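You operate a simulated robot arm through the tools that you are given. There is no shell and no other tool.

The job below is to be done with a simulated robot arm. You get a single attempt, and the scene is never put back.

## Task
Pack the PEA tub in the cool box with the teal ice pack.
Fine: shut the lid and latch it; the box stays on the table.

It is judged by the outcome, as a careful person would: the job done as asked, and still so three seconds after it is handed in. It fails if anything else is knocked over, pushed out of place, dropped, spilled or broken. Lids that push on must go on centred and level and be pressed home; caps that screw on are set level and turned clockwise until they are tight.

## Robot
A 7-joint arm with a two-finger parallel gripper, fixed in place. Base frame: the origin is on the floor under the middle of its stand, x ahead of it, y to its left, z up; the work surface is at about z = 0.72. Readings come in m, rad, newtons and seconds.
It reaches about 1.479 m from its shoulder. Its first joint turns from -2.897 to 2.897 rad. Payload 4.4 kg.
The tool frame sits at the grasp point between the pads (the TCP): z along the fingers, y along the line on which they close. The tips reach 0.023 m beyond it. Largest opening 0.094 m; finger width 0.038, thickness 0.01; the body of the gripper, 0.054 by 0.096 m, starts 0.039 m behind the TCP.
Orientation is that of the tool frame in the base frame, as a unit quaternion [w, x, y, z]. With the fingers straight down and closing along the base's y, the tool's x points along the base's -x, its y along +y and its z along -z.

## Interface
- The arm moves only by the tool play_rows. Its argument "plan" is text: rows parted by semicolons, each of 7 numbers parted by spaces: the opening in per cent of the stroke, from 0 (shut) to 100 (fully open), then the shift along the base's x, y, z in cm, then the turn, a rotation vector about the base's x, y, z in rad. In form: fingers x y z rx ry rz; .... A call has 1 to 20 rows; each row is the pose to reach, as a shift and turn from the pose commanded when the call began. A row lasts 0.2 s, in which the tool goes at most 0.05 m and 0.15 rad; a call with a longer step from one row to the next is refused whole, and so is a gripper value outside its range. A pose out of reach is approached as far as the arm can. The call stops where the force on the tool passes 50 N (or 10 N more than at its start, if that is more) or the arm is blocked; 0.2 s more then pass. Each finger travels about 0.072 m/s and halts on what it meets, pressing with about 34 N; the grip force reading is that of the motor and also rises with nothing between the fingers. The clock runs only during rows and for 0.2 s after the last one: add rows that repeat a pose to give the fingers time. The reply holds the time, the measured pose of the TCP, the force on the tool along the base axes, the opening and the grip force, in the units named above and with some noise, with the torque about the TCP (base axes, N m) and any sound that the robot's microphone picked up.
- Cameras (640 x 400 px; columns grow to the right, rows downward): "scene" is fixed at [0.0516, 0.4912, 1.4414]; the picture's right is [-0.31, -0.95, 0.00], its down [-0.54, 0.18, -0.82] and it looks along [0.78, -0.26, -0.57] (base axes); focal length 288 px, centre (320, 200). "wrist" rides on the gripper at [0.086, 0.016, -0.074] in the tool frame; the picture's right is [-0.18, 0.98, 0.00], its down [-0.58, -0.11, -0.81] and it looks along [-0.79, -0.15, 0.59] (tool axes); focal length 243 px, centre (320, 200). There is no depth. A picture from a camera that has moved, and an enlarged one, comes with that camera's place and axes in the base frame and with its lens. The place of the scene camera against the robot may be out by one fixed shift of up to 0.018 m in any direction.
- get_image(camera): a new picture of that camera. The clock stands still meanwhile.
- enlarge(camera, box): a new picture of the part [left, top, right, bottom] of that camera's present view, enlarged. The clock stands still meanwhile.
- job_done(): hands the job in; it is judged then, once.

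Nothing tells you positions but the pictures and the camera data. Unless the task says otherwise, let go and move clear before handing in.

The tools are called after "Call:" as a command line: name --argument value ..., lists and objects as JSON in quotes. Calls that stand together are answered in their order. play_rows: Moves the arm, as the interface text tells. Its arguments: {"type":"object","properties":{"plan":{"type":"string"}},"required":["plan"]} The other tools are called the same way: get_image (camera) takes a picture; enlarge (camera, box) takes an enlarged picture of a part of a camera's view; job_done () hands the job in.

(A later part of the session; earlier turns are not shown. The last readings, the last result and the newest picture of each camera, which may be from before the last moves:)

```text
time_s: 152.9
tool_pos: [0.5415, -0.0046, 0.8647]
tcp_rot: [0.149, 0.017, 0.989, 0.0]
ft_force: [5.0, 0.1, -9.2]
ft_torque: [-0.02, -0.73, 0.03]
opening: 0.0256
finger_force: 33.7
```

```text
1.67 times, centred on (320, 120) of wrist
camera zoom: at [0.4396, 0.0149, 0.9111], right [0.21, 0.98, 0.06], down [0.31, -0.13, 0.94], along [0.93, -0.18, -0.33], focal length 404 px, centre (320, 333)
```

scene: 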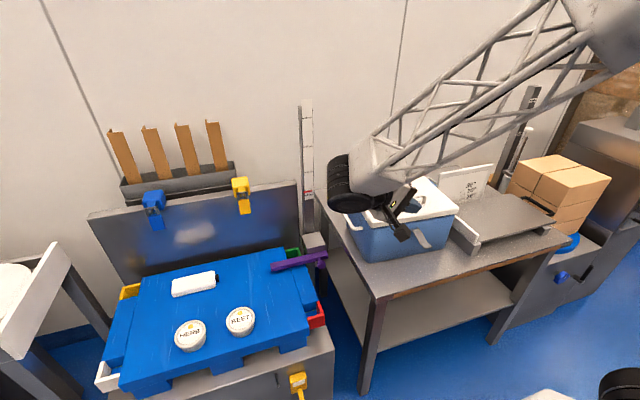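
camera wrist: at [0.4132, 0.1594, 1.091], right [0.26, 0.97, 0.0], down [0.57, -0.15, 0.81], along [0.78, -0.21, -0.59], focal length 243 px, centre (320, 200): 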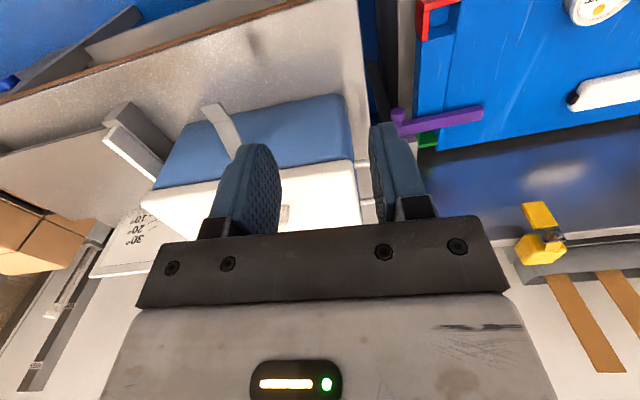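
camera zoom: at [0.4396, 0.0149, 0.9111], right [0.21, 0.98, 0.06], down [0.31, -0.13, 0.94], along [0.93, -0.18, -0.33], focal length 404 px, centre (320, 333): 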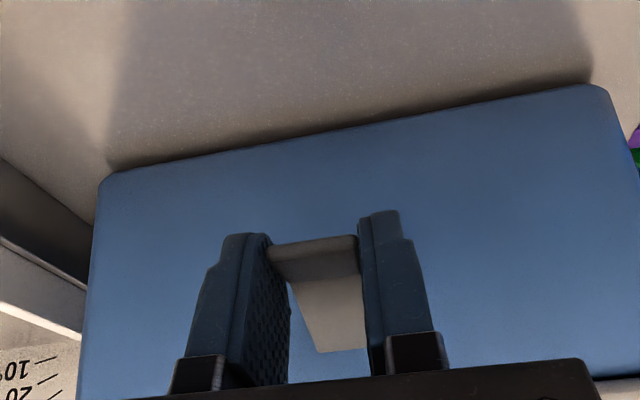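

The torque barely relaxes. I'll go back to the start angle and gently test the other direction, to learn whether the lever is at a stop or just stiff.

Call:
play_rows --plan "15 -0.07 0 -0.35 -0.004 -0.05 0; 15 -0.14 0 -0.69 -0.007 -0.1 0; 15 -0.19 0 -1.05 -0.011 -0.15 0; 15 -0.22 0.02 -1.4 -0.014 -0.2 0; 15 -0.22 0.02 -1.4 -0.014 -0.2 0"

Call:
play_rows --plan "15 0 0 -0.35 -0.004 -0.05 0; 15 0.03 0 -0.71 -0.007 -0.1 0; 15 0.03 0 -0.71 -0.007 -0.1 0"

Call:
enlarge --camera "wrist" --box '[180, 0, 460, 240]'

Call:
enlarge --camera "scene" --box '[350, 170, 470, 280]'

```text
time_s: 154.1
tool_pos: [0.5398, -0.0045, 0.8494]
tcp_rot: [0.248, 0.016, 0.968, -0.005]
ft_force: [4.1, 0.0, -14.2]
ft_torque: [0.08, 0.94, -0.01]
opening: 0.0259
finger_force: 34.3
```

```text
time_s: 154.9
tool_pos: [0.5395, -0.0039, 0.8413]
tcp_rot: [0.296, 0.014, 0.955, -0.007]
ft_force: [3.6, 0.4, -14.8]
ft_torque: [0.09, 0.95, 0.17]
opening: 0.0257
finger_force: 33.4
```

```text
1.67 times, centred on (320, 120) of wrist
camera zoom: at [0.4275, 0.0166, 0.855], right [0.18, 0.98, 0.1], down [0.02, -0.1, 0.99], along [0.98, -0.18, -0.04], focal length 404 px, centre (320, 333)
```

zoom: 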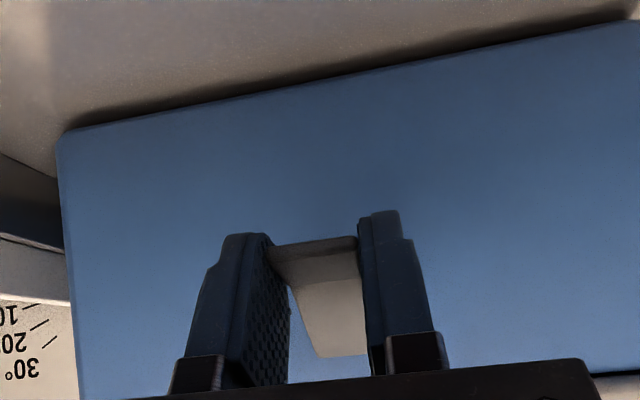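

```text
3.64 times, centred on (410, 225) of scene
camera zoom: at [0.0516, 0.4912, 1.4414], right [-0.31, -0.95, 0.0], down [-0.54, 0.18, -0.82], along [0.78, -0.26, -0.57], focal length 1047 px, centre (-7, 109)
```

zoom: 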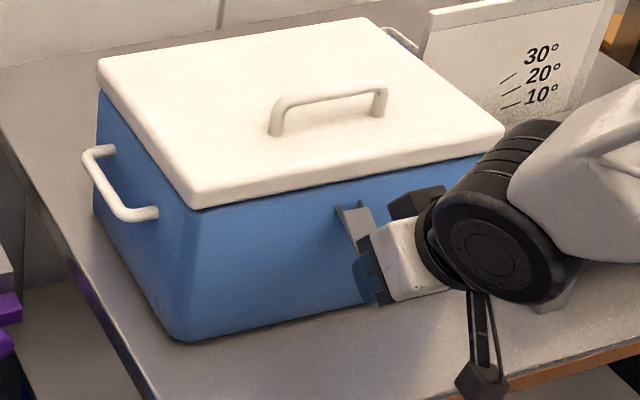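

Call:
play_rows --plan "15 0 0 -0.4 0 0 0; 15 0 0 -0.8 0 0 0; 15 0 0 -0.8 0 0 0"

Call:
enlarge --camera "wrist" --box '[180, 0, 460, 240]'

Call:
enlarge --camera "scene" --box '[350, 170, 470, 280]'

```text
time_s: 155.7
tool_pos: [0.5414, -0.003, 0.8342]
tcp_rot: [0.296, 0.015, 0.955, -0.007]
ft_force: [-6.9, -1.8, 2.3]
ft_torque: [0.11, -0.11, -0.1]
opening: 0.0258
finger_force: 34.0
```

```text
1.67 times, centred on (320, 120) of wrist
camera zoom: at [0.4284, 0.0158, 0.8474], right [0.18, 0.98, 0.1], down [0.02, -0.1, 0.99], along [0.98, -0.18, -0.04], focal length 404 px, centre (320, 333)
```

zoom: 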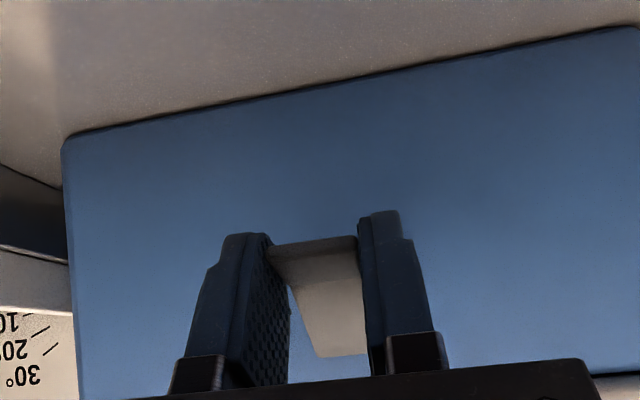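

```text
3.64 times, centred on (410, 225) of scene
camera zoom: at [0.0516, 0.4912, 1.4414], right [-0.31, -0.95, 0.0], down [-0.54, 0.18, -0.82], along [0.78, -0.26, -0.57], focal length 1047 px, centre (-7, 109)
```

zoom: 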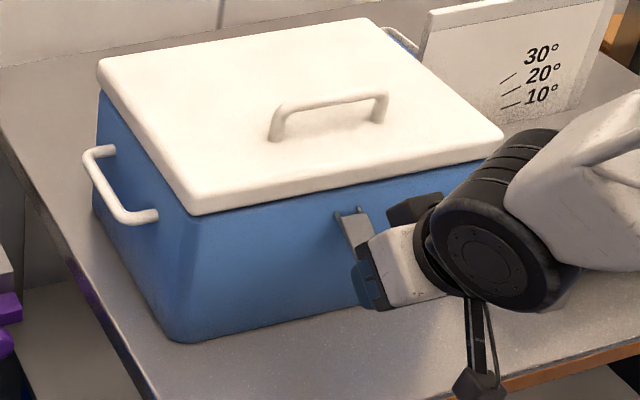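

The box is flat again and the lever seems to have followed the hand downward. I'll check how freely it moves further down.

Call:
play_rows --plan "15 0.05 0 -0.35 -0.003 -0.05 0; 15 0.1 0 -0.7 -0.006 -0.1 0; 15 0.1 0 -0.7 -0.006 -0.1 0"

Call:
enlarge --camera "wrist" --box '[180, 0, 460, 240]'

Call:
enlarge --camera "scene" --box '[350, 170, 470, 280]'

```text
time_s: 156.5
tool_pos: [0.5415, -0.005, 0.8271]
tcp_rot: [0.343, 0.014, 0.939, -0.009]
ft_force: [6.8, -0.1, 5.6]
ft_torque: [-0.15, -0.13, 0.34]
opening: 0.0259
finger_force: 34.0
```

```text
1.67 times, centred on (320, 120) of wrist
camera zoom: at [0.4297, 0.0153, 0.8289], right [0.17, 0.98, 0.11], down [-0.08, -0.1, 0.99], along [0.98, -0.18, 0.06], focal length 404 px, centre (320, 333)
```

zoom: 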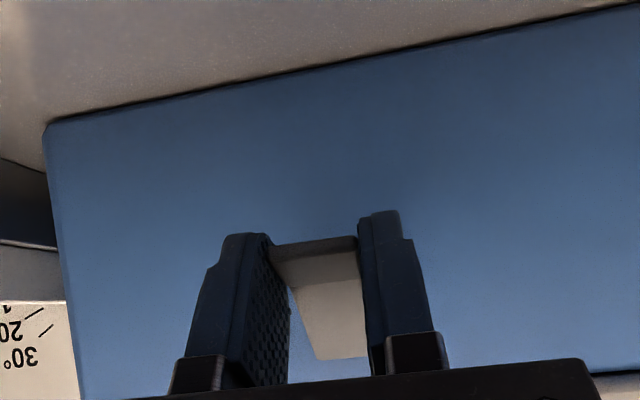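

```text
3.64 times, centred on (410, 225) of scene
camera zoom: at [0.0516, 0.4912, 1.4414], right [-0.31, -0.95, 0.0], down [-0.54, 0.18, -0.82], along [0.78, -0.26, -0.57], focal length 1047 px, centre (-7, 109)
```

zoom: 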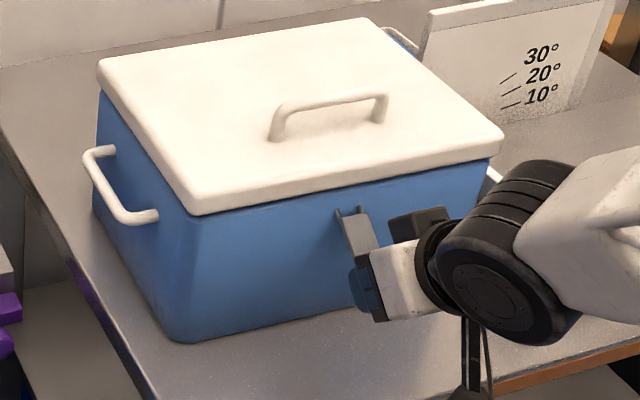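

The lever swings down freely but stops hard just above its original angle, so it appears to close downward against the front wall. I'll release it and back off, then look.

Call:
play_rows --plan "40 0 0 0 0 0 0; 53 0 0 0 0 0 0; 53 -0.5 0 1 0 0.05 0; 53 -1.5 0 3 0.003 0.15 0; 53 -2.5 0 6 0.007 0.28 0; 53 -3.5 0 9.5 0.014 0.42 0; 53 -4.5 0 13 0.021 0.56 0; 53 -5.5 0 16.5 0.028 0.69 0; 53 -5.5 0 16.5 0.028 0.69 0"

Call:
enlarge --camera "wrist" --box '[220, 50, 420, 220]'

Call:
enlarge --camera "scene" --box '[395, 205, 465, 265]'

```text
time_s: 158.5
tool_pos: [0.4841, -0.0035, 0.9947]
tcp_rot: [0.005, 0.015, 1.0, -0.001]
ft_force: [-0.8, -1.2, -0.2]
ft_torque: [-0.01, 0.04, 0.0]
opening: 0.0496
finger_force: 0.0
```

```text
2.35 times, centred on (320, 135) of wrist
camera zoom: at [0.4001, 0.0167, 1.0683], right [0.21, 0.98, 0.0], down [0.57, -0.12, 0.81], along [0.79, -0.17, -0.58], focal length 571 px, centre (320, 353)
```

zoom: 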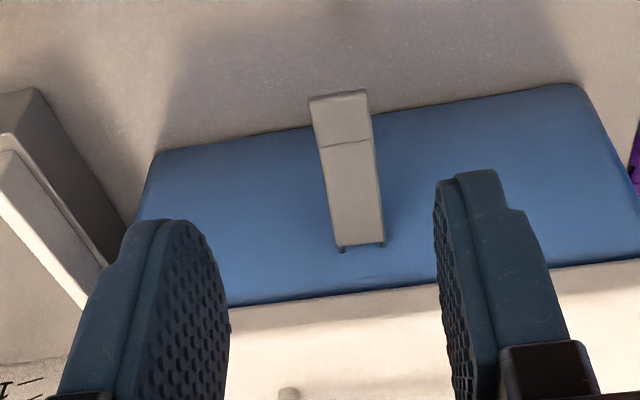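

```text
6.67 times, centred on (430, 235) of scene
camera zoom: at [0.0516, 0.4912, 1.4414], right [-0.31, -0.95, 0.0], down [-0.54, 0.18, -0.82], along [0.78, -0.26, -0.57], focal length 1920 px, centre (-413, -33)
```

zoom: 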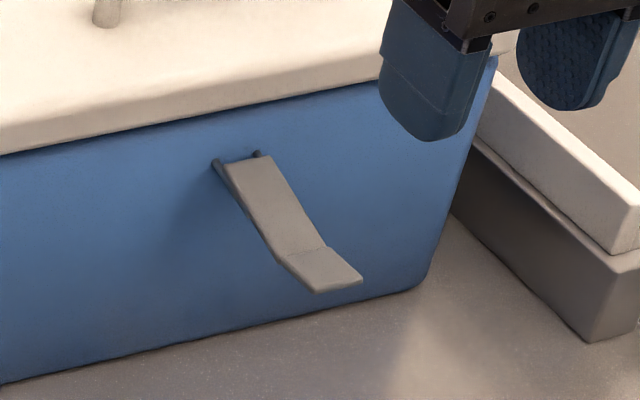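

The lever sprang back to its original angle after release, so there's a spring or stop involved. I'll look at the mechanism closely from the side before applying any more force.

Call:
play_rows --plan "70 0.5 0.6 0 0 0 -0.13; 100 1 1.2 0 0 0 -0.26; 100 1.5 1.8 0 0 0 -0.39; 100 2 2.4 0 0 0 -0.52; 100 2.5 3 0 0 0 -0.65; 100 3 3.6 0 0 0 -0.78; 100 3.5 4.2 0 0 0 -0.91; 100 4 4.8 0 0 0 -1.04; 100 4.5 5.4 0 0 0 -1.17; 100 5 6 0 0 0 -1.3; 100 5.5 6.4 0 0 0 -1.43; 100 6 6.8 0 0 0 -1.54; 100 6 6.8 -3 0 0 -1.54; 100 6 6.8 -6 0 0 -1.54; 100 6 6.8 -6 0 0 -1.54"

Call:
get_image --camera "wrist"

Call:
enlarge --camera "wrist" --box '[230, 60, 430, 230]'

```text
time_s: 161.7
tool_pos: [0.5467, 0.0634, 0.9308]
tcp_rot: [0.003, 0.707, 0.707, -0.004]
ft_force: [0.1, -0.3, 0.1]
ft_torque: [-0.02, 0.01, -0.02]
opening: 0.0939
finger_force: 0.0
```

```text
taken
camera wrist: at [0.5632, 0.1511, 1.0055], right [0.98, -0.18, 0.0], down [-0.11, -0.57, 0.81], along [-0.15, -0.8, -0.58], focal length 243 px, centre (320, 200)
```

wrist: 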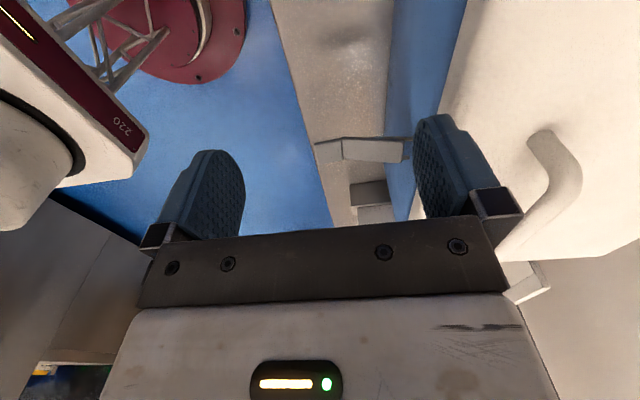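

```text
2.35 times, centred on (330, 145) of wrist
camera zoom: at [0.5632, 0.1511, 1.0055], right [0.98, -0.18, 0.0], down [-0.11, -0.57, 0.81], along [-0.15, -0.8, -0.58], focal length 571 px, centre (296, 329)
```

zoom: 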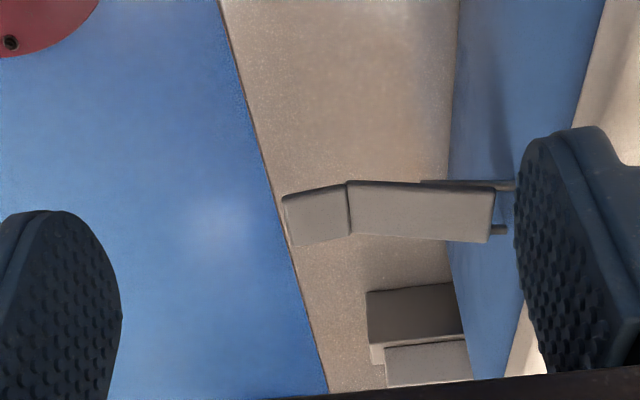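

Now I can see it: it's a draw-type latch, with a wire bail on the lever pointing at the wall, so the lever closes by folding down against the box front. I'll reposition with closed fingers above the lever to press it down.

Call:
play_rows --plan "60 0 0 2 0 0 0.1; 20 -0.4 -0.4 4 0 0 0.22; 0 -0.8 -0.9 5 0 0 0.35; 0 -1.3 -1.5 6 0 0 0.48; 0 -1.8 -2.1 6.5 0 0 0.61; 0 -2.3 -2.7 6.5 0 0 0.74; 0 -2.8 -3.3 6.5 0 0 0.87; 0 -3.3 -4 6.5 0 0 1; 0 -3.8 -4.7 6.5 0 0 1.13; 0 -4.2 -5.4 6.5 0 0 1.26; 0 -4.6 -6 6.5 0 0 1.39; 0 -4.6 -6.75 6.5 0 0 1.5; 0 -4.6 -6.75 6.5 0 0 1.5"

Call:
play_rows --plan "0 1 0 -2 -0.007 -0.1 0; 0 2.5 0 -4.5 -0.014 -0.2 0; 0 4 0 -7 -0.021 -0.3 0; 0 4 0 -10 -0.021 -0.3 0; 0 4 0 -10 -0.021 -0.3 0"

Call:
enlarge --camera "wrist" --box '[200, 30, 440, 240]'

Call:
enlarge --camera "scene" --box '[370, 170, 480, 270]'

```text
time_s: 164.5
tool_pos: [0.5017, -0.0032, 0.9973]
tcp_rot: [0.006, 0.035, 0.999, -0.001]
ft_force: [0.7, -0.6, -1.2]
ft_torque: [0.0, 0.01, -0.01]
opening: 0.0
finger_force: 33.6
```

```text
time_s: 165.7
tool_pos: [0.5423, -0.0033, 0.8957]
tcp_rot: [0.156, 0.035, 0.987, -0.006]
ft_force: [0.0, 0.2, 0.0]
ft_torque: [0.02, 0.0, -0.03]
opening: 0.0
finger_force: 33.7
```

```text
1.90 times, centred on (320, 135) of wrist
camera zoom: at [0.4392, 0.0201, 0.9409], right [0.24, 0.97, 0.06], down [0.3, -0.13, 0.95], along [0.92, -0.21, -0.32], focal length 462 px, centre (320, 324)
```

zoom: 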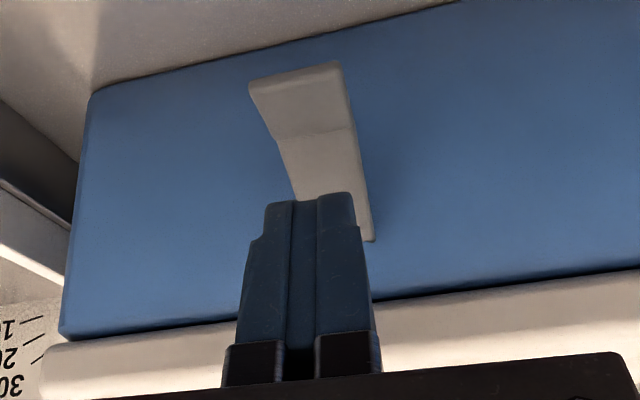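

```text
4.00 times, centred on (425, 220) of scene
camera zoom: at [0.0516, 0.4912, 1.4414], right [-0.31, -0.95, 0.0], down [-0.54, 0.18, -0.82], along [0.78, -0.26, -0.57], focal length 1152 px, centre (-100, 120)
```

zoom: 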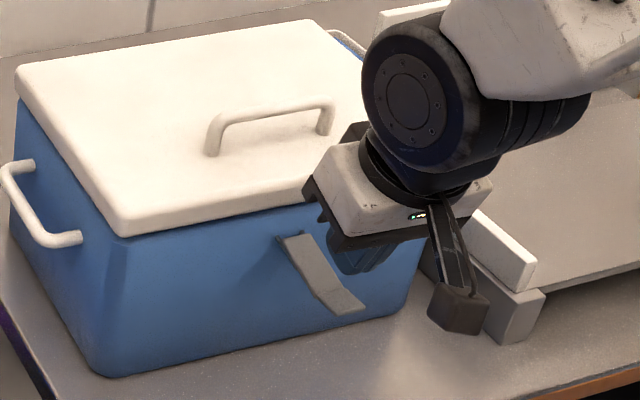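

The closed fingertips are right above the lever. I'll press down slowly and follow its arc toward the wall, listening for a click.

Call:
play_rows --plan "0 0 0 -1 0 0 0; 0 0 0 -2 0 0 0; 0 0 0 -3 0 0 0; 0 0 0 -3.6 0 0 0; 0 0 0 -3.6 0 0 0"

Call:
play_rows --plan "0 0.1 0 -0.5 0 0 0; 0 0.2 0 -1 0 0 0; 0 0.2 0 -1 0 0 0"

Call:
enlarge --camera "scene" --box '[370, 170, 480, 270]'

Call:
enlarge --camera "wrist" --box '[200, 30, 440, 240]'

```text
time_s: 166.9
tool_pos: [0.5415, -0.0036, 0.8634]
tcp_rot: [0.156, 0.034, 0.987, -0.006]
ft_force: [0.8, 0.3, 0.9]
ft_torque: [-0.01, 0.02, -0.02]
opening: 0.0001
finger_force: 34.3
```

```text
time_s: 167.7
tool_pos: [0.543, -0.003, 0.8525]
tcp_rot: [0.155, 0.034, 0.987, -0.006]
ft_force: [-0.6, 0.7, 0.5]
ft_torque: [0.0, 0.04, 0.0]
opening: 0.0
finger_force: 34.3
```

```text
4.00 times, centred on (425, 220) of scene
camera zoom: at [0.0516, 0.4912, 1.4414], right [-0.31, -0.95, 0.0], down [-0.54, 0.18, -0.82], along [0.78, -0.26, -0.57], focal length 1152 px, centre (-100, 120)
```

zoom: 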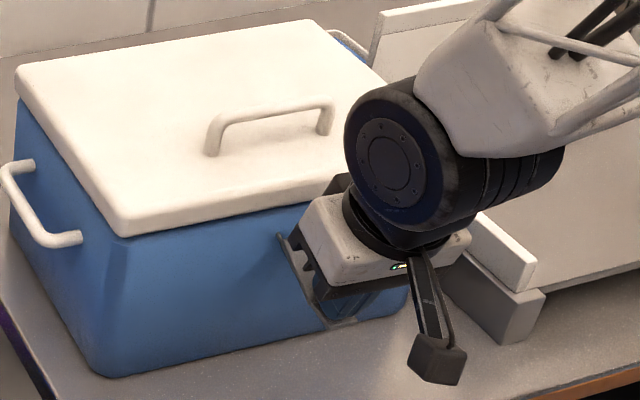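

```text
1.90 times, centred on (320, 135) of wrist
camera zoom: at [0.4401, 0.0207, 0.8971], right [0.24, 0.97, 0.06], down [0.3, -0.13, 0.95], along [0.92, -0.21, -0.32], focal length 462 px, centre (320, 324)
```

zoom: 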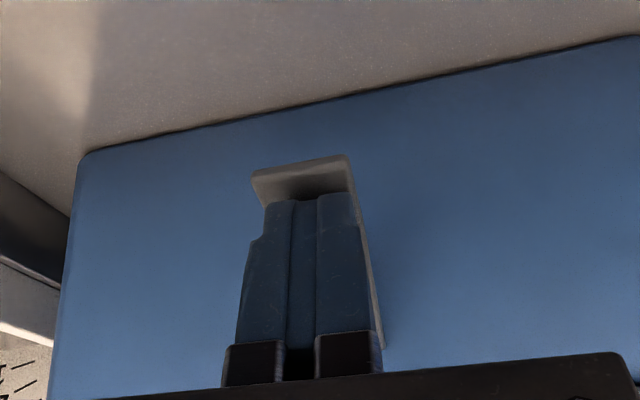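

The lever moves down with under 1 N, so down is the closing direction. I'll continue along the arc.

Call:
play_rows --plan "0 0.3 0 -1.1 0 0 0; 0 0.6 0 -2.2 0 0 0; 0 1.1 0 -2.8 0 0 0; 0 1.6 0 -3.2 0 0 0; 0 1.6 0 -3.2 0 0 0"

Call:
enlarge --camera "scene" --box '[370, 170, 480, 270]'

Call:
enlarge --camera "wrist" --box '[200, 30, 440, 240]'

```text
time_s: 168.9
tool_pos: [0.5593, -0.0046, 0.8194]
tcp_rot: [0.155, 0.034, 0.987, -0.006]
ft_force: [0.2, 0.2, 0.9]
ft_torque: [-0.03, -0.01, -0.01]
opening: 0.0
finger_force: 34.1
```

```text
4.00 times, centred on (425, 220) of scene
camera zoom: at [0.0516, 0.4912, 1.4414], right [-0.31, -0.95, 0.0], down [-0.54, 0.18, -0.82], along [0.78, -0.26, -0.57], focal length 1152 px, centre (-100, 120)
```

zoom: 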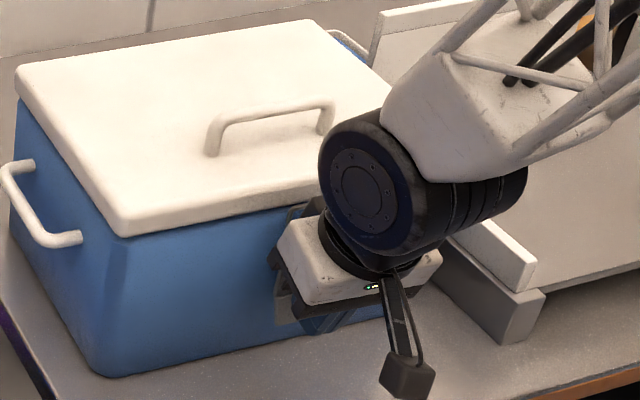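

```text
1.90 times, centred on (320, 135) of wrist
camera zoom: at [0.4565, 0.0204, 0.8648], right [0.24, 0.97, 0.06], down [0.3, -0.13, 0.95], along [0.92, -0.21, -0.32], focal length 462 px, centre (320, 324)
```

zoom: 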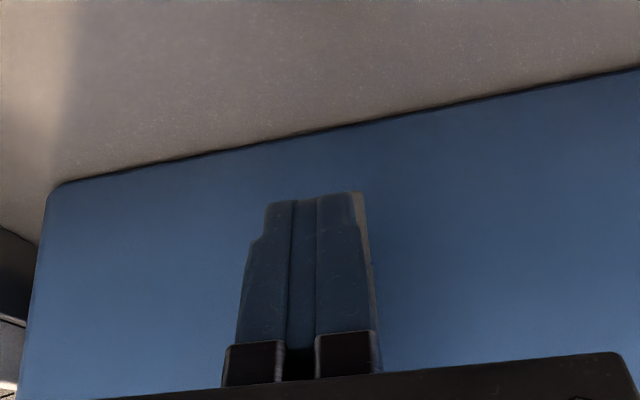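

Call:
play_rows --plan "0 0.6 0 -0.4 0 0 0; 0 1.2 0 -0.7 0 0 0; 0 1.7 0 -0.9 0 0 0; 0 2.1 0 -1 0 0 0; 0 2.1 0 -1 0 0 0"

Call:
play_rows --plan "0 0.3 0 0 0 0 0; 0 0.6 0 0 0 0 0; 0 0.9 0 0 0 0 0; 0 0.9 0 0 0 0 0"

Call:
enlarge --camera "scene" --box '[370, 170, 480, 270]'

Call:
enlarge --camera "wrist" --box '[200, 30, 440, 240]'

```text
time_s: 170.1
tool_pos: [0.5801, -0.0029, 0.8111]
tcp_rot: [0.154, 0.035, 0.987, -0.007]
ft_force: [-11.4, 0.7, 8.2]
ft_torque: [0.02, 0.0, 0.02]
opening: 0.0
finger_force: 33.9
```

```text
time_s: 171.1
tool_pos: [0.5881, -0.0054, 0.8096]
tcp_rot: [0.155, 0.035, 0.987, -0.006]
ft_force: [-7.6, -0.6, 5.8]
ft_torque: [-0.07, -0.02, -0.04]
opening: 0.0
finger_force: 34.0
```

```text
4.00 times, centred on (425, 220) of scene
camera zoom: at [0.0516, 0.4912, 1.4414], right [-0.31, -0.95, 0.0], down [-0.54, 0.18, -0.82], along [0.78, -0.26, -0.57], focal length 1152 px, centre (-100, 120)
```

zoom: 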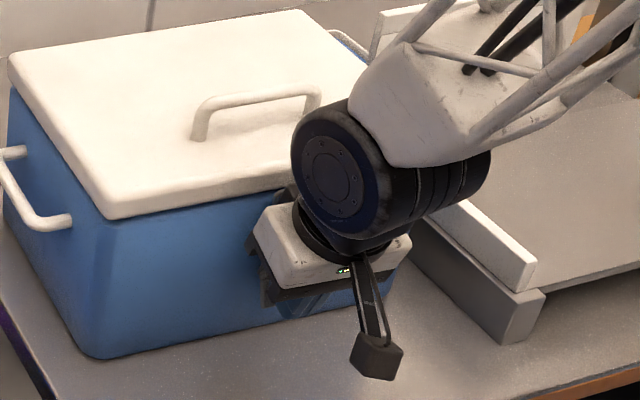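

```text
1.90 times, centred on (320, 135) of wrist
camera zoom: at [0.4859, 0.0193, 0.8542], right [0.24, 0.97, 0.06], down [0.3, -0.13, 0.95], along [0.92, -0.21, -0.32], focal length 462 px, centre (320, 324)
```

zoom: 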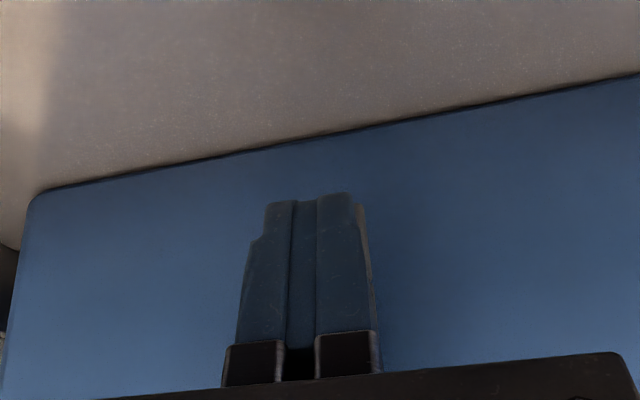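

The lever reached the wall (the box slid back slightly at ~11 N). I'll back off and see whether it stays down.

Call:
play_rows --plan "0 -1 0 0.2 0 0 0; 0 -3 0 1 0 0 0; 0 -5.5 0 3 0 0 0; 0 -7.5 0 6 0 0.1 0; 0 -9 0 9 0.007 0.2 0; 0 -10 0 13 0.021 0.3 0; 0 -10 0 16 0.021 0.3 0; 0 -10 0 16 0.021 0.3 0"

Call:
get_image --camera "wrist"

Call:
enlarge --camera "scene" --box '[370, 170, 480, 270]'

```text
time_s: 172.9
tool_pos: [0.4867, -0.002, 0.9731]
tcp_rot: [0.006, 0.035, 0.999, -0.001]
ft_force: [-0.7, -0.6, 0.1]
ft_torque: [0.0, -0.01, 0.02]
opening: 0.0
finger_force: 33.8
```

```text
taken
camera wrist: at [0.4024, 0.0202, 1.047], right [0.25, 0.97, 0.0], down [0.56, -0.15, 0.81], along [0.79, -0.21, -0.58], focal length 243 px, centre (320, 200)
```

wrist: 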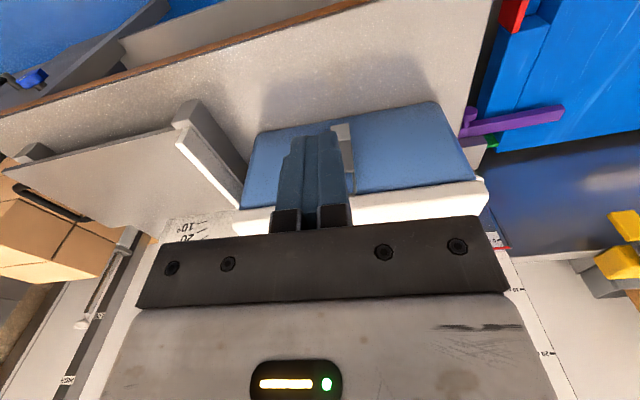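

```text
4.00 times, centred on (425, 220) of scene
camera zoom: at [0.0516, 0.4912, 1.4414], right [-0.31, -0.95, 0.0], down [-0.54, 0.18, -0.82], along [0.78, -0.26, -0.57], focal length 1152 px, centre (-100, 120)
```

zoom: 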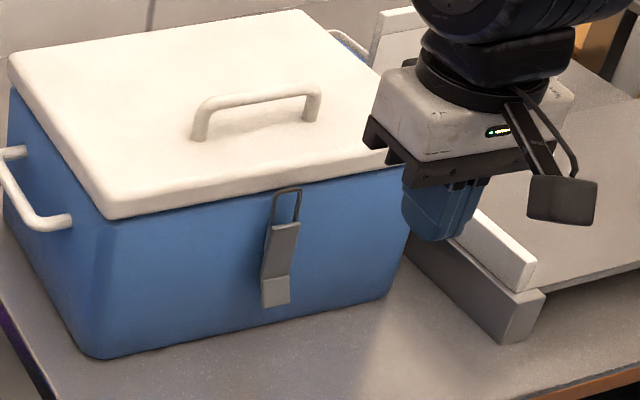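

The lever is folded flat and its wire bail now reaches up over the lid's front edge — that looks latched. I'll zoom in to confirm.

Call:
enlarge --camera "scene" --box '[405, 205, 455, 255]'

Call:
enlarge --camera "wrist" --box '[230, 90, 500, 240]'

Call:
get_image --camera "scene"

```text
8.00 times, centred on (430, 230) of scene
camera zoom: at [0.0516, 0.4912, 1.4414], right [-0.31, -0.95, 0.0], down [-0.54, 0.18, -0.82], along [0.78, -0.26, -0.57], focal length 2304 px, centre (-560, -40)
```

zoom: 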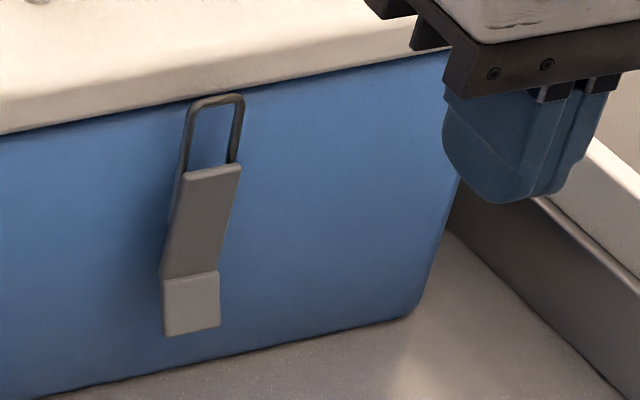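

```text
2.37 times, centred on (365, 165) of wrist
camera zoom: at [0.4024, 0.0202, 1.047], right [0.25, 0.97, 0.0], down [0.56, -0.15, 0.81], along [0.79, -0.21, -0.58], focal length 575 px, centre (213, 283)
```

zoom: 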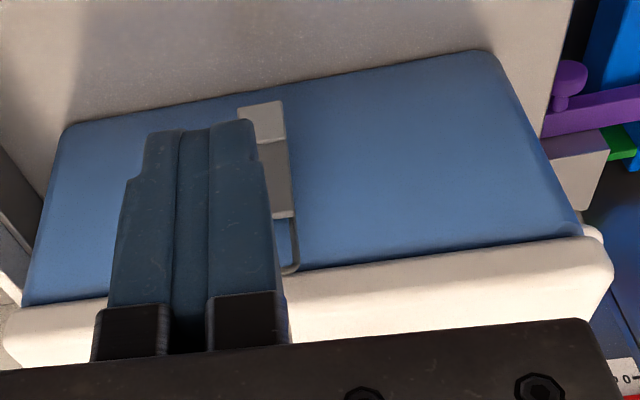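

```text
taken
```

scene: 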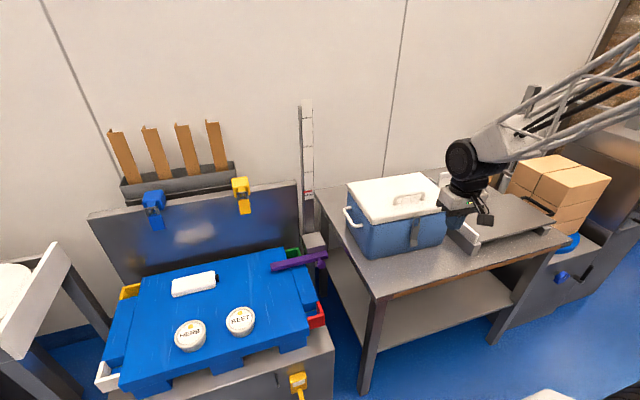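

Call:
enlarge --camera "scene" --box '[340, 165, 450, 265]'

Call:
enlarge --camera "scene" --box '[95, 230, 345, 400]'

```text
4.00 times, centred on (395, 215) of scene
camera zoom: at [0.0516, 0.4912, 1.4414], right [-0.31, -0.95, 0.0], down [-0.54, 0.18, -0.82], along [0.78, -0.26, -0.57], focal length 1152 px, centre (20, 140)
```

zoom: 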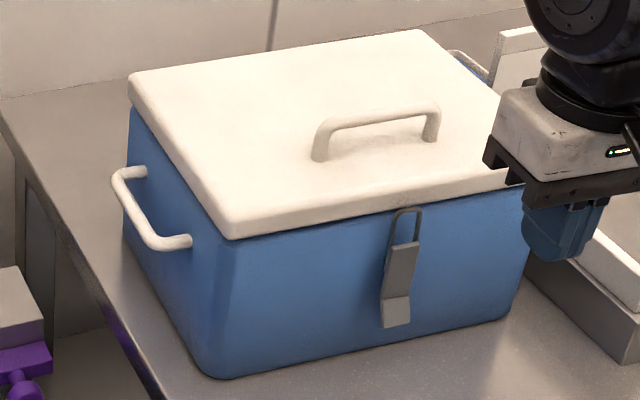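

```text
2.35 times, centred on (220, 315) of scene
camera zoom: at [0.0516, 0.4912, 1.4414], right [-0.31, -0.95, 0.0], down [-0.54, 0.18, -0.82], along [0.78, -0.26, -0.57], focal length 678 px, centre (555, -71)
```

zoom: 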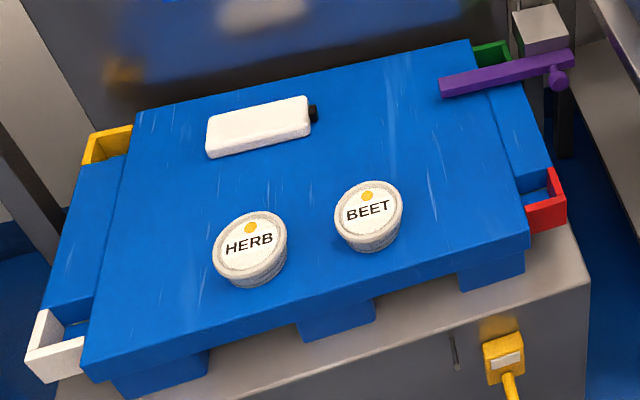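

Everything else on the tray is untouched. I'll take one side-on look at the latch to be sure the lever is fully home.

Call:
play_rows --plan "0 0 0.6 1 0 0 -0.13; 30 0 1.2 2 0 0 -0.26; 60 0 1.8 3 0 0 -0.39; 100 0.5 2.4 3 0 0 -0.52; 100 1 3 3 0 0 -0.65; 100 1.5 3.6 3 0 0 -0.78; 100 2 4.2 3 0 0 -0.91; 100 2.5 4.8 3 0 0 -1.04; 100 3 5.4 3 0 0 -1.17; 100 3.5 6 3 0 0 -1.3; 100 4 6.5 3 0 0 -1.43; 100 4.5 7 3 0 0 -1.5; 100 4.5 7 0 0 0 -1.5; 100 4.5 7 -3 0 0 -1.5; 100 4.5 7 -3 0 0 -1.5"

Call:
enlarge --camera "wrist" --box '[250, 40, 450, 230]'

```text
time_s: 176.1
tool_pos: [0.532, 0.0666, 0.9416]
tcp_rot: [0.003, 0.707, 0.707, -0.004]
ft_force: [1.0, -0.3, -0.6]
ft_torque: [0.01, -0.03, -0.02]
opening: 0.0941
finger_force: 0.0
```

```text
2.11 times, centred on (350, 135) of wrist
camera zoom: at [0.5501, 0.154, 1.0162], right [0.98, -0.18, 0.0], down [-0.11, -0.57, 0.81], along [-0.15, -0.8, -0.58], focal length 511 px, centre (257, 337)
```

zoom: 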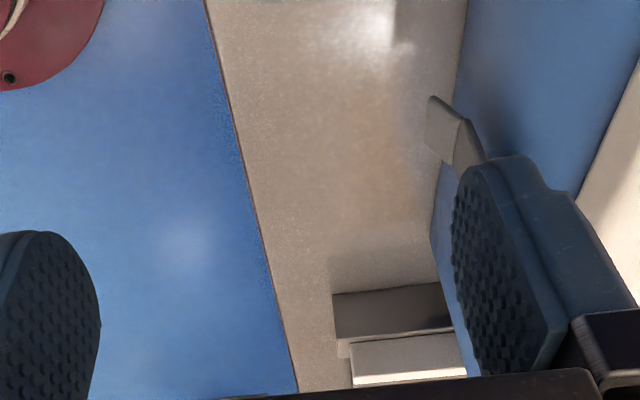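

Call:
play_rows --plan "60 -1 0 0 0 0 0; 20 -2 0 0 0 0 0; 0 -2 0 0 0 0 0; 0 -2 0 0 0 0 0; 0 -2 0 0 0 0 0"

Call:
enlarge --camera "wrist" --box '[330, 20, 530, 220]'

```text
time_s: 177.3
tool_pos: [0.5121, 0.0659, 0.9426]
tcp_rot: [0.002, 0.707, 0.708, -0.005]
ft_force: [-0.1, 0.1, -0.3]
ft_torque: [-0.03, 0.03, 0.02]
opening: 0.0
finger_force: 33.9
```

```text
2.00 times, centred on (430, 120) of wrist
camera zoom: at [0.5302, 0.1536, 1.016], right [0.98, -0.18, 0.0], down [-0.11, -0.57, 0.81], along [-0.15, -0.8, -0.58], focal length 485 px, centre (100, 360)
```

zoom: 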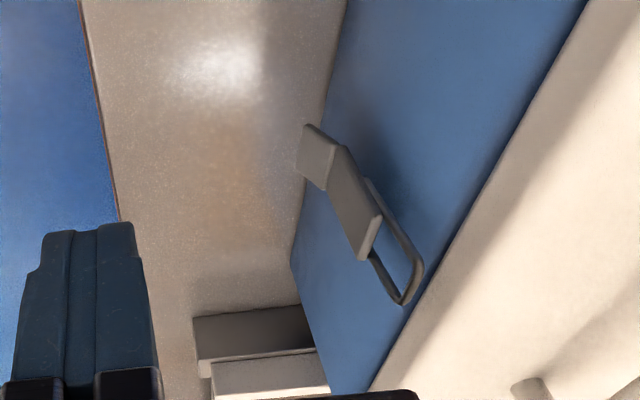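

The lever is folded down flat (about vertical) with its bail standing up in front of the lid edge, and it stays put. To be sure it really holds, I'll do a very gentle pull test on the lid handle; first I'll locate the handle from above.

Call:
play_rows --plan "0 0 0 4 0 0 0; 0 0 0 8 0 0 0; 20 2 -0.5 12 0 0 0; 40 5 -1 15.5 0 0 0; 40 8.5 -1.5 18 0 0 0; 40 11 -1.6 18 0 0 0; 40 11 -1.6 18 0 0 0"

Call:
get_image --camera "wrist"

Call:
enlarge --camera "scene" --box '[340, 130, 460, 250]'

```text
time_s: 178.9
tool_pos: [0.6221, 0.0513, 1.1215]
tcp_rot: [0.003, 0.707, 0.707, -0.004]
ft_force: [0.5, 0.2, -0.5]
ft_torque: [0.02, -0.02, 0.01]
opening: 0.0375
finger_force: 0.0
```

```text
taken
camera wrist: at [0.6396, 0.1388, 1.1961], right [0.98, -0.18, 0.0], down [-0.11, -0.57, 0.81], along [-0.15, -0.8, -0.58], focal length 243 px, centre (320, 200)
```

wrist: 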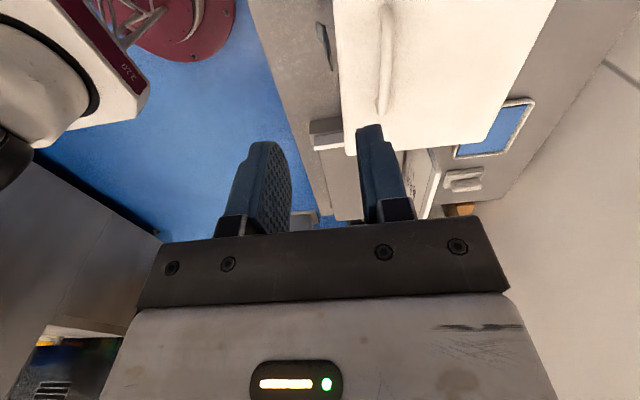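

```text
3.33 times, centred on (400, 190) of scene
camera zoom: at [0.0516, 0.4912, 1.4414], right [-0.31, -0.95, 0.0], down [-0.54, 0.18, -0.82], along [0.78, -0.26, -0.57], focal length 960 px, centre (53, 233)
```

zoom: 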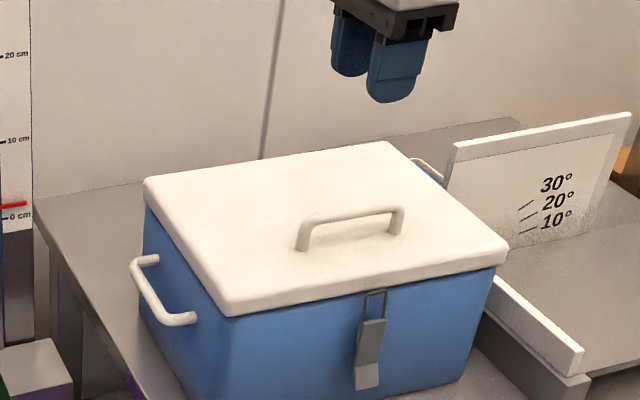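

Call:
play_rows --plan "40 2 -1.7 -3 0 0 0; 40 4 -3.4 -6 0 0 0; 40 6.2 -5.2 -9 0 0 0; 40 6.2 -5.2 -12.3 0 0 0; 40 6.2 -5.2 -12.3 0 0 0"

Call:
get_image --camera "wrist"

Call:
enlarge --camera "scene" --box '[340, 130, 460, 250]'

```text
time_s: 180.1
tool_pos: [0.687, -0.0039, 0.9993]
tcp_rot: [0.002, 0.707, 0.707, -0.005]
ft_force: [-0.1, 0.4, 0.5]
ft_torque: [0.02, 0.02, 0.0]
opening: 0.0375
finger_force: 0.1
```

```text
taken
camera wrist: at [0.7037, 0.0838, 1.0732], right [0.98, -0.18, 0.0], down [-0.11, -0.57, 0.81], along [-0.15, -0.8, -0.58], focal length 243 px, centre (320, 200)
```

wrist: 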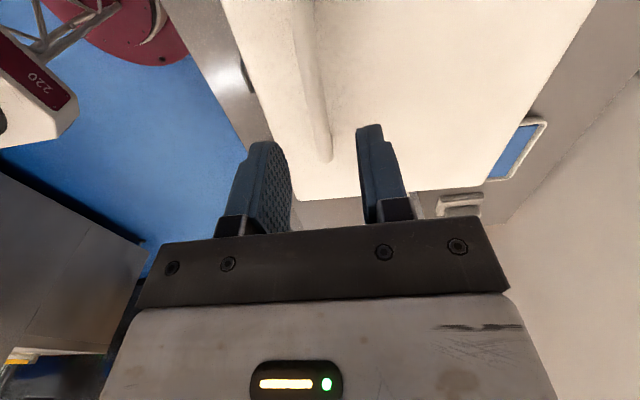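

```text
3.33 times, centred on (400, 190) of scene
camera zoom: at [0.0516, 0.4912, 1.4414], right [-0.31, -0.95, 0.0], down [-0.54, 0.18, -0.82], along [0.78, -0.26, -0.57], focal length 960 px, centre (53, 233)
```

zoom: 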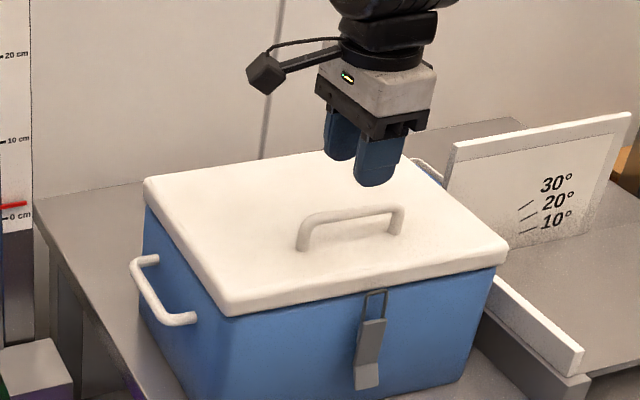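

Call:
play_rows --plan "40 -0.2 0 -2 0 0 0; 40 -0.2 0 -4 0 0 0; 40 -0.2 0 -5.2 0 0 0; 40 -0.2 0 -6.2 0 0 0; 40 -0.2 0 -6.2 0 0 0"

Call:
play_rows --plan "15 0 0 0 0 0 0; 0 0 0 0 0 0 0; 0 0 0 0 0 0 0; 0 0 0 0 0 0 0"

Call:
enlarge --camera "scene" --box '[340, 130, 460, 250]'

```text
time_s: 181.3
tool_pos: [0.6825, -0.0014, 0.9333]
tcp_rot: [0.003, 0.707, 0.707, -0.004]
ft_force: [0.5, 0.0, -0.1]
ft_torque: [-0.02, -0.01, -0.01]
opening: 0.0378
finger_force: 0.0
```

```text
time_s: 182.3
tool_pos: [0.6825, -0.0021, 0.9339]
tcp_rot: [0.003, 0.707, 0.707, -0.005]
ft_force: [1.2, 0.4, 0.4]
ft_torque: [0.18, 0.02, -1.3]
opening: 0.0126
finger_force: 34.1
```

```text
3.33 times, centred on (400, 190) of scene
camera zoom: at [0.0516, 0.4912, 1.4414], right [-0.31, -0.95, 0.0], down [-0.54, 0.18, -0.82], along [0.78, -0.26, -0.57], focal length 960 px, centre (53, 233)
```

zoom: 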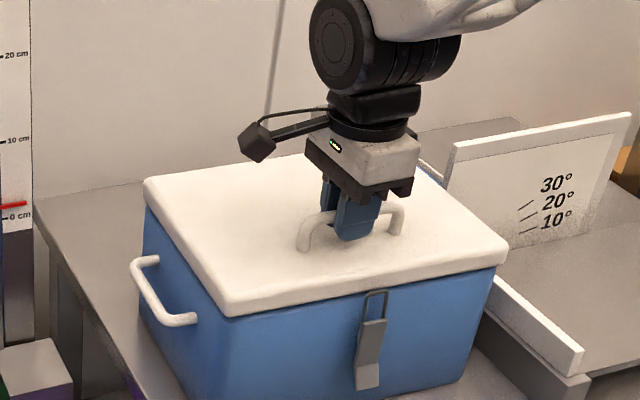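

I have the handle lightly in hand. I'll raise it just 3 mm and read the force: a free lid would need only a few newtons.

Call:
play_rows --plan "0 0 0 0.15 0 0 0; 0 0 0 0.3 0 0 0; 0 0 0 0.3 0 0 0"

Call:
enlarge --camera "scene" --box '[340, 150, 460, 260]'

```text
time_s: 183.1
tool_pos: [0.6821, -0.0019, 0.9384]
tcp_rot: [0.004, 0.707, 0.707, -0.004]
ft_force: [-0.1, -3.8, -0.5]
ft_torque: [-0.13, 0.05, -1.29]
opening: 0.0119
finger_force: 33.6
```

```text
3.64 times, centred on (400, 205) of scene
camera zoom: at [0.0516, 0.4912, 1.4414], right [-0.31, -0.95, 0.0], down [-0.54, 0.18, -0.82], along [0.78, -0.26, -0.57], focal length 1047 px, centre (29, 182)
```

zoom: 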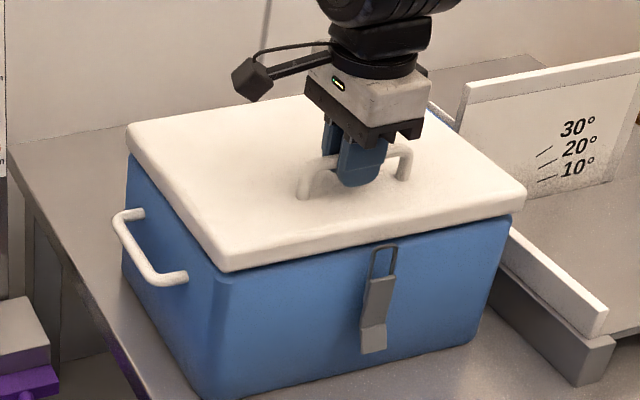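

The lid rises with almost no force, so it isn't held yet. I'll look closely at the bail and lid edge at this moment.

Call:
enlarge --camera "scene" --box '[400, 205, 450, 255]'

Call:
get_image --camera "wrist"

```text
8.00 times, centred on (425, 230) of scene
camera zoom: at [0.0516, 0.4912, 1.4414], right [-0.31, -0.95, 0.0], down [-0.54, 0.18, -0.82], along [0.78, -0.26, -0.57], focal length 2304 px, centre (-520, -40)
```

zoom: 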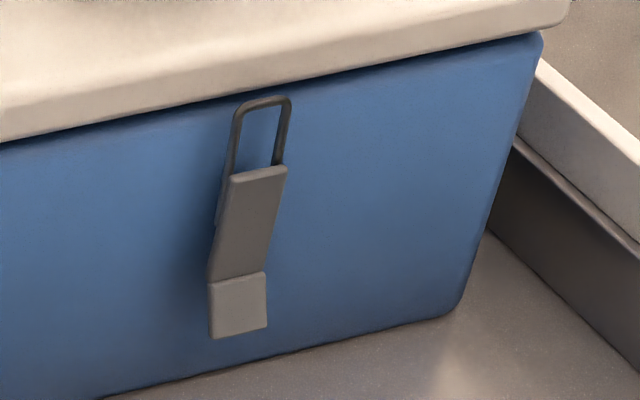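

```text
taken
camera wrist: at [0.7001, 0.0849, 1.0115], right [0.98, -0.18, 0.0], down [-0.11, -0.57, 0.81], along [-0.15, -0.8, -0.58], focal length 243 px, centre (320, 200)
```

wrist: 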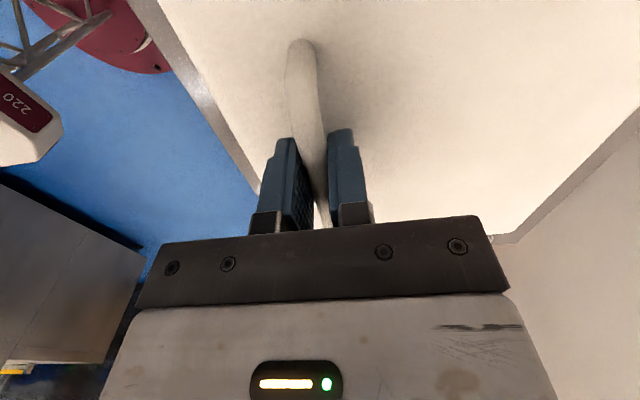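

Call:
play_rows --plan "0 0 0 0.3 0 0 0; 0 0 0 0.6 0 0 0; 0 0 0 0.6 0 0 0"

Call:
enlarge --camera "scene" --box '[340, 150, 460, 260]'

Call:
enlarge --camera "scene" --box '[400, 205, 450, 255]'

```text
time_s: 183.9
tool_pos: [0.6831, -0.0024, 0.9422]
tcp_rot: [0.004, 0.707, 0.707, -0.005]
ft_force: [1.6, 1.1, -18.6]
ft_torque: [0.11, 0.08, 0.01]
opening: 0.0117
finger_force: 33.8
```

```text
3.64 times, centred on (400, 205) of scene
camera zoom: at [0.0516, 0.4912, 1.4414], right [-0.31, -0.95, 0.0], down [-0.54, 0.18, -0.82], along [0.78, -0.26, -0.57], focal length 1047 px, centre (29, 182)
```

zoom: 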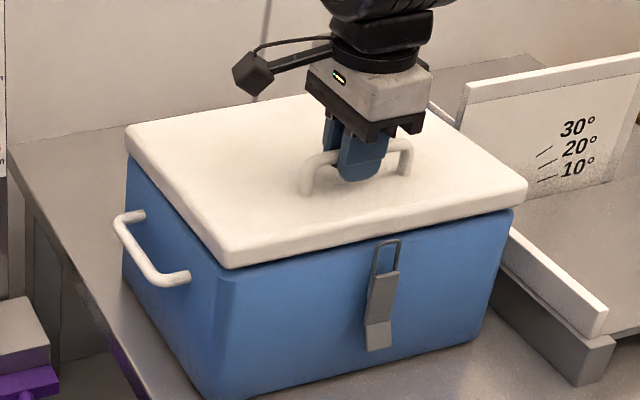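

```text
8.00 times, centred on (425, 230) of scene
camera zoom: at [0.0516, 0.4912, 1.4414], right [-0.31, -0.95, 0.0], down [-0.54, 0.18, -0.82], along [0.78, -0.26, -0.57], focal length 2304 px, centre (-520, -40)
```

zoom: 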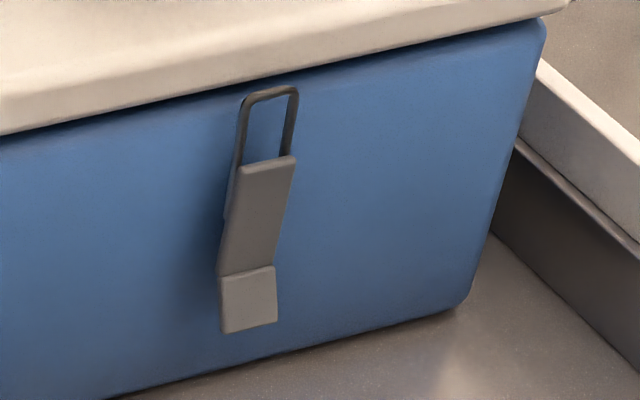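

After a few millimetres of play the force jumped to about 19 N and the box itself began to follow, so the latch does hold the lid. I'll lower it right back, release the handle and move clear.

Call:
play_rows --plan "0 0 0 -0.3 0 0 0; 0 0 0 -0.6 0 0 0; 0 0 0 -0.9 0 0 0; 0 0 0 -0.9 0 0 0"

Call:
play_rows --plan "20 0 0 0 0 0 0; 40 0 0 0 0 0 0; 40 0 0 0 0 0 0"

Call:
enlarge --camera "scene" --box '[340, 150, 460, 260]'

```text
time_s: 184.9
tool_pos: [0.6834, -0.0018, 0.9346]
tcp_rot: [0.003, 0.707, 0.707, -0.005]
ft_force: [-10.0, 1.0, 5.9]
ft_torque: [-0.11, 0.03, -0.08]
opening: 0.0118
finger_force: 33.4
```

```text
time_s: 185.7
tool_pos: [0.6836, -0.0024, 0.9347]
tcp_rot: [0.003, 0.707, 0.707, -0.004]
ft_force: [-1.0, 0.1, -0.1]
ft_torque: [0.03, -0.03, -0.02]
opening: 0.0374
finger_force: 0.1
```

```text
3.64 times, centred on (400, 205) of scene
camera zoom: at [0.0516, 0.4912, 1.4414], right [-0.31, -0.95, 0.0], down [-0.54, 0.18, -0.82], along [0.78, -0.26, -0.57], focal length 1047 px, centre (29, 182)
```

zoom: 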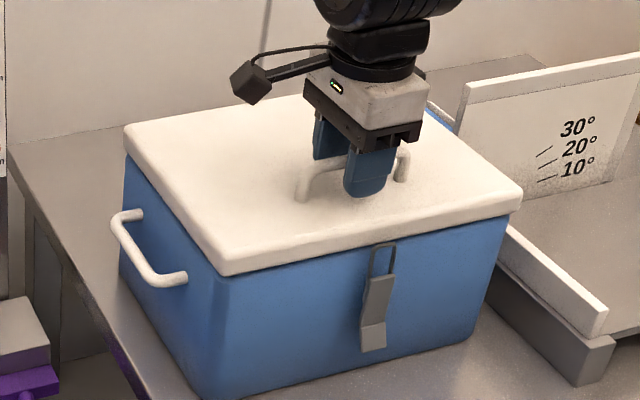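

Call:
play_rows --plan "40 0 0 2 0 0 0; 40 0 0 5 0 0 0; 40 0 0 9 0 0 0; 40 -1 1 13 0 0 0; 40 -3 2.5 17 0 0 0; 40 -5 4 20 0 0 0; 40 -5 4 20 0 0 0"

Call:
enlarge --camera "scene" --box '[400, 205, 450, 255]'

Call:
enlarge --camera "scene" --box '[340, 150, 460, 260]'

Call:
get_image --camera "wrist"

```text
time_s: 187.3
tool_pos: [0.6328, 0.0357, 1.1368]
tcp_rot: [0.003, 0.707, 0.707, -0.004]
ft_force: [0.2, -0.4, 0.0]
ft_torque: [-0.02, 0.03, 0.0]
opening: 0.0375
finger_force: 0.1
```

```text
8.00 times, centred on (425, 230) of scene
camera zoom: at [0.0516, 0.4912, 1.4414], right [-0.31, -0.95, 0.0], down [-0.54, 0.18, -0.82], along [0.78, -0.26, -0.57], focal length 2304 px, centre (-520, -40)
```

zoom: 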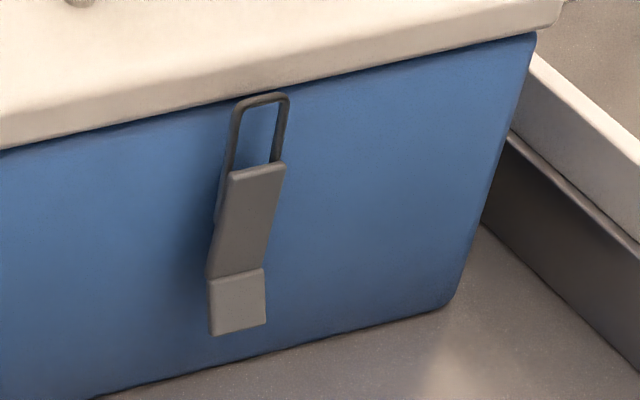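

```text
3.64 times, centred on (400, 205) of scene
camera zoom: at [0.0516, 0.4912, 1.4414], right [-0.31, -0.95, 0.0], down [-0.54, 0.18, -0.82], along [0.78, -0.26, -0.57], focal length 1047 px, centre (29, 182)
```

zoom: 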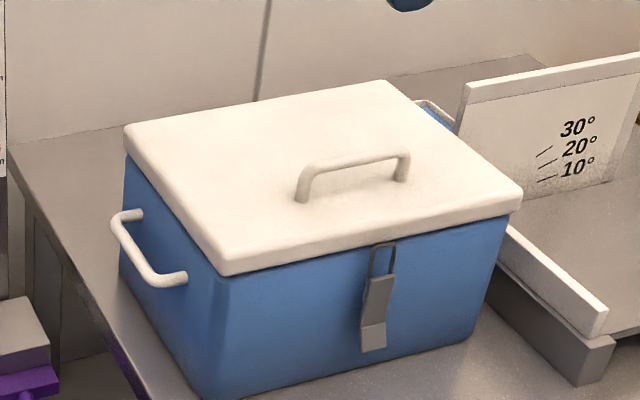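

```text
taken
camera wrist: at [0.6502, 0.1233, 1.2101], right [0.98, -0.18, 0.0], down [-0.11, -0.57, 0.81], along [-0.15, -0.8, -0.58], focal length 243 px, centre (320, 200)
```

wrist: 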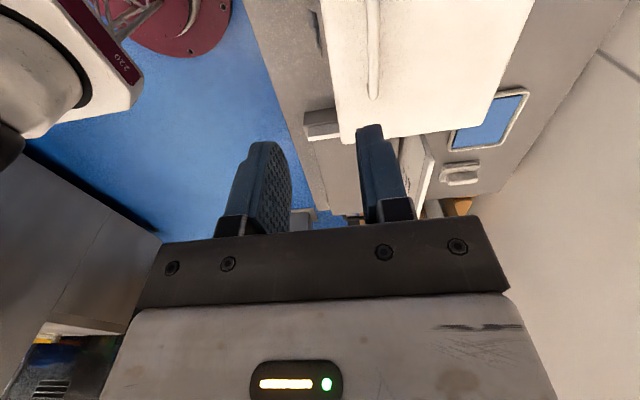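

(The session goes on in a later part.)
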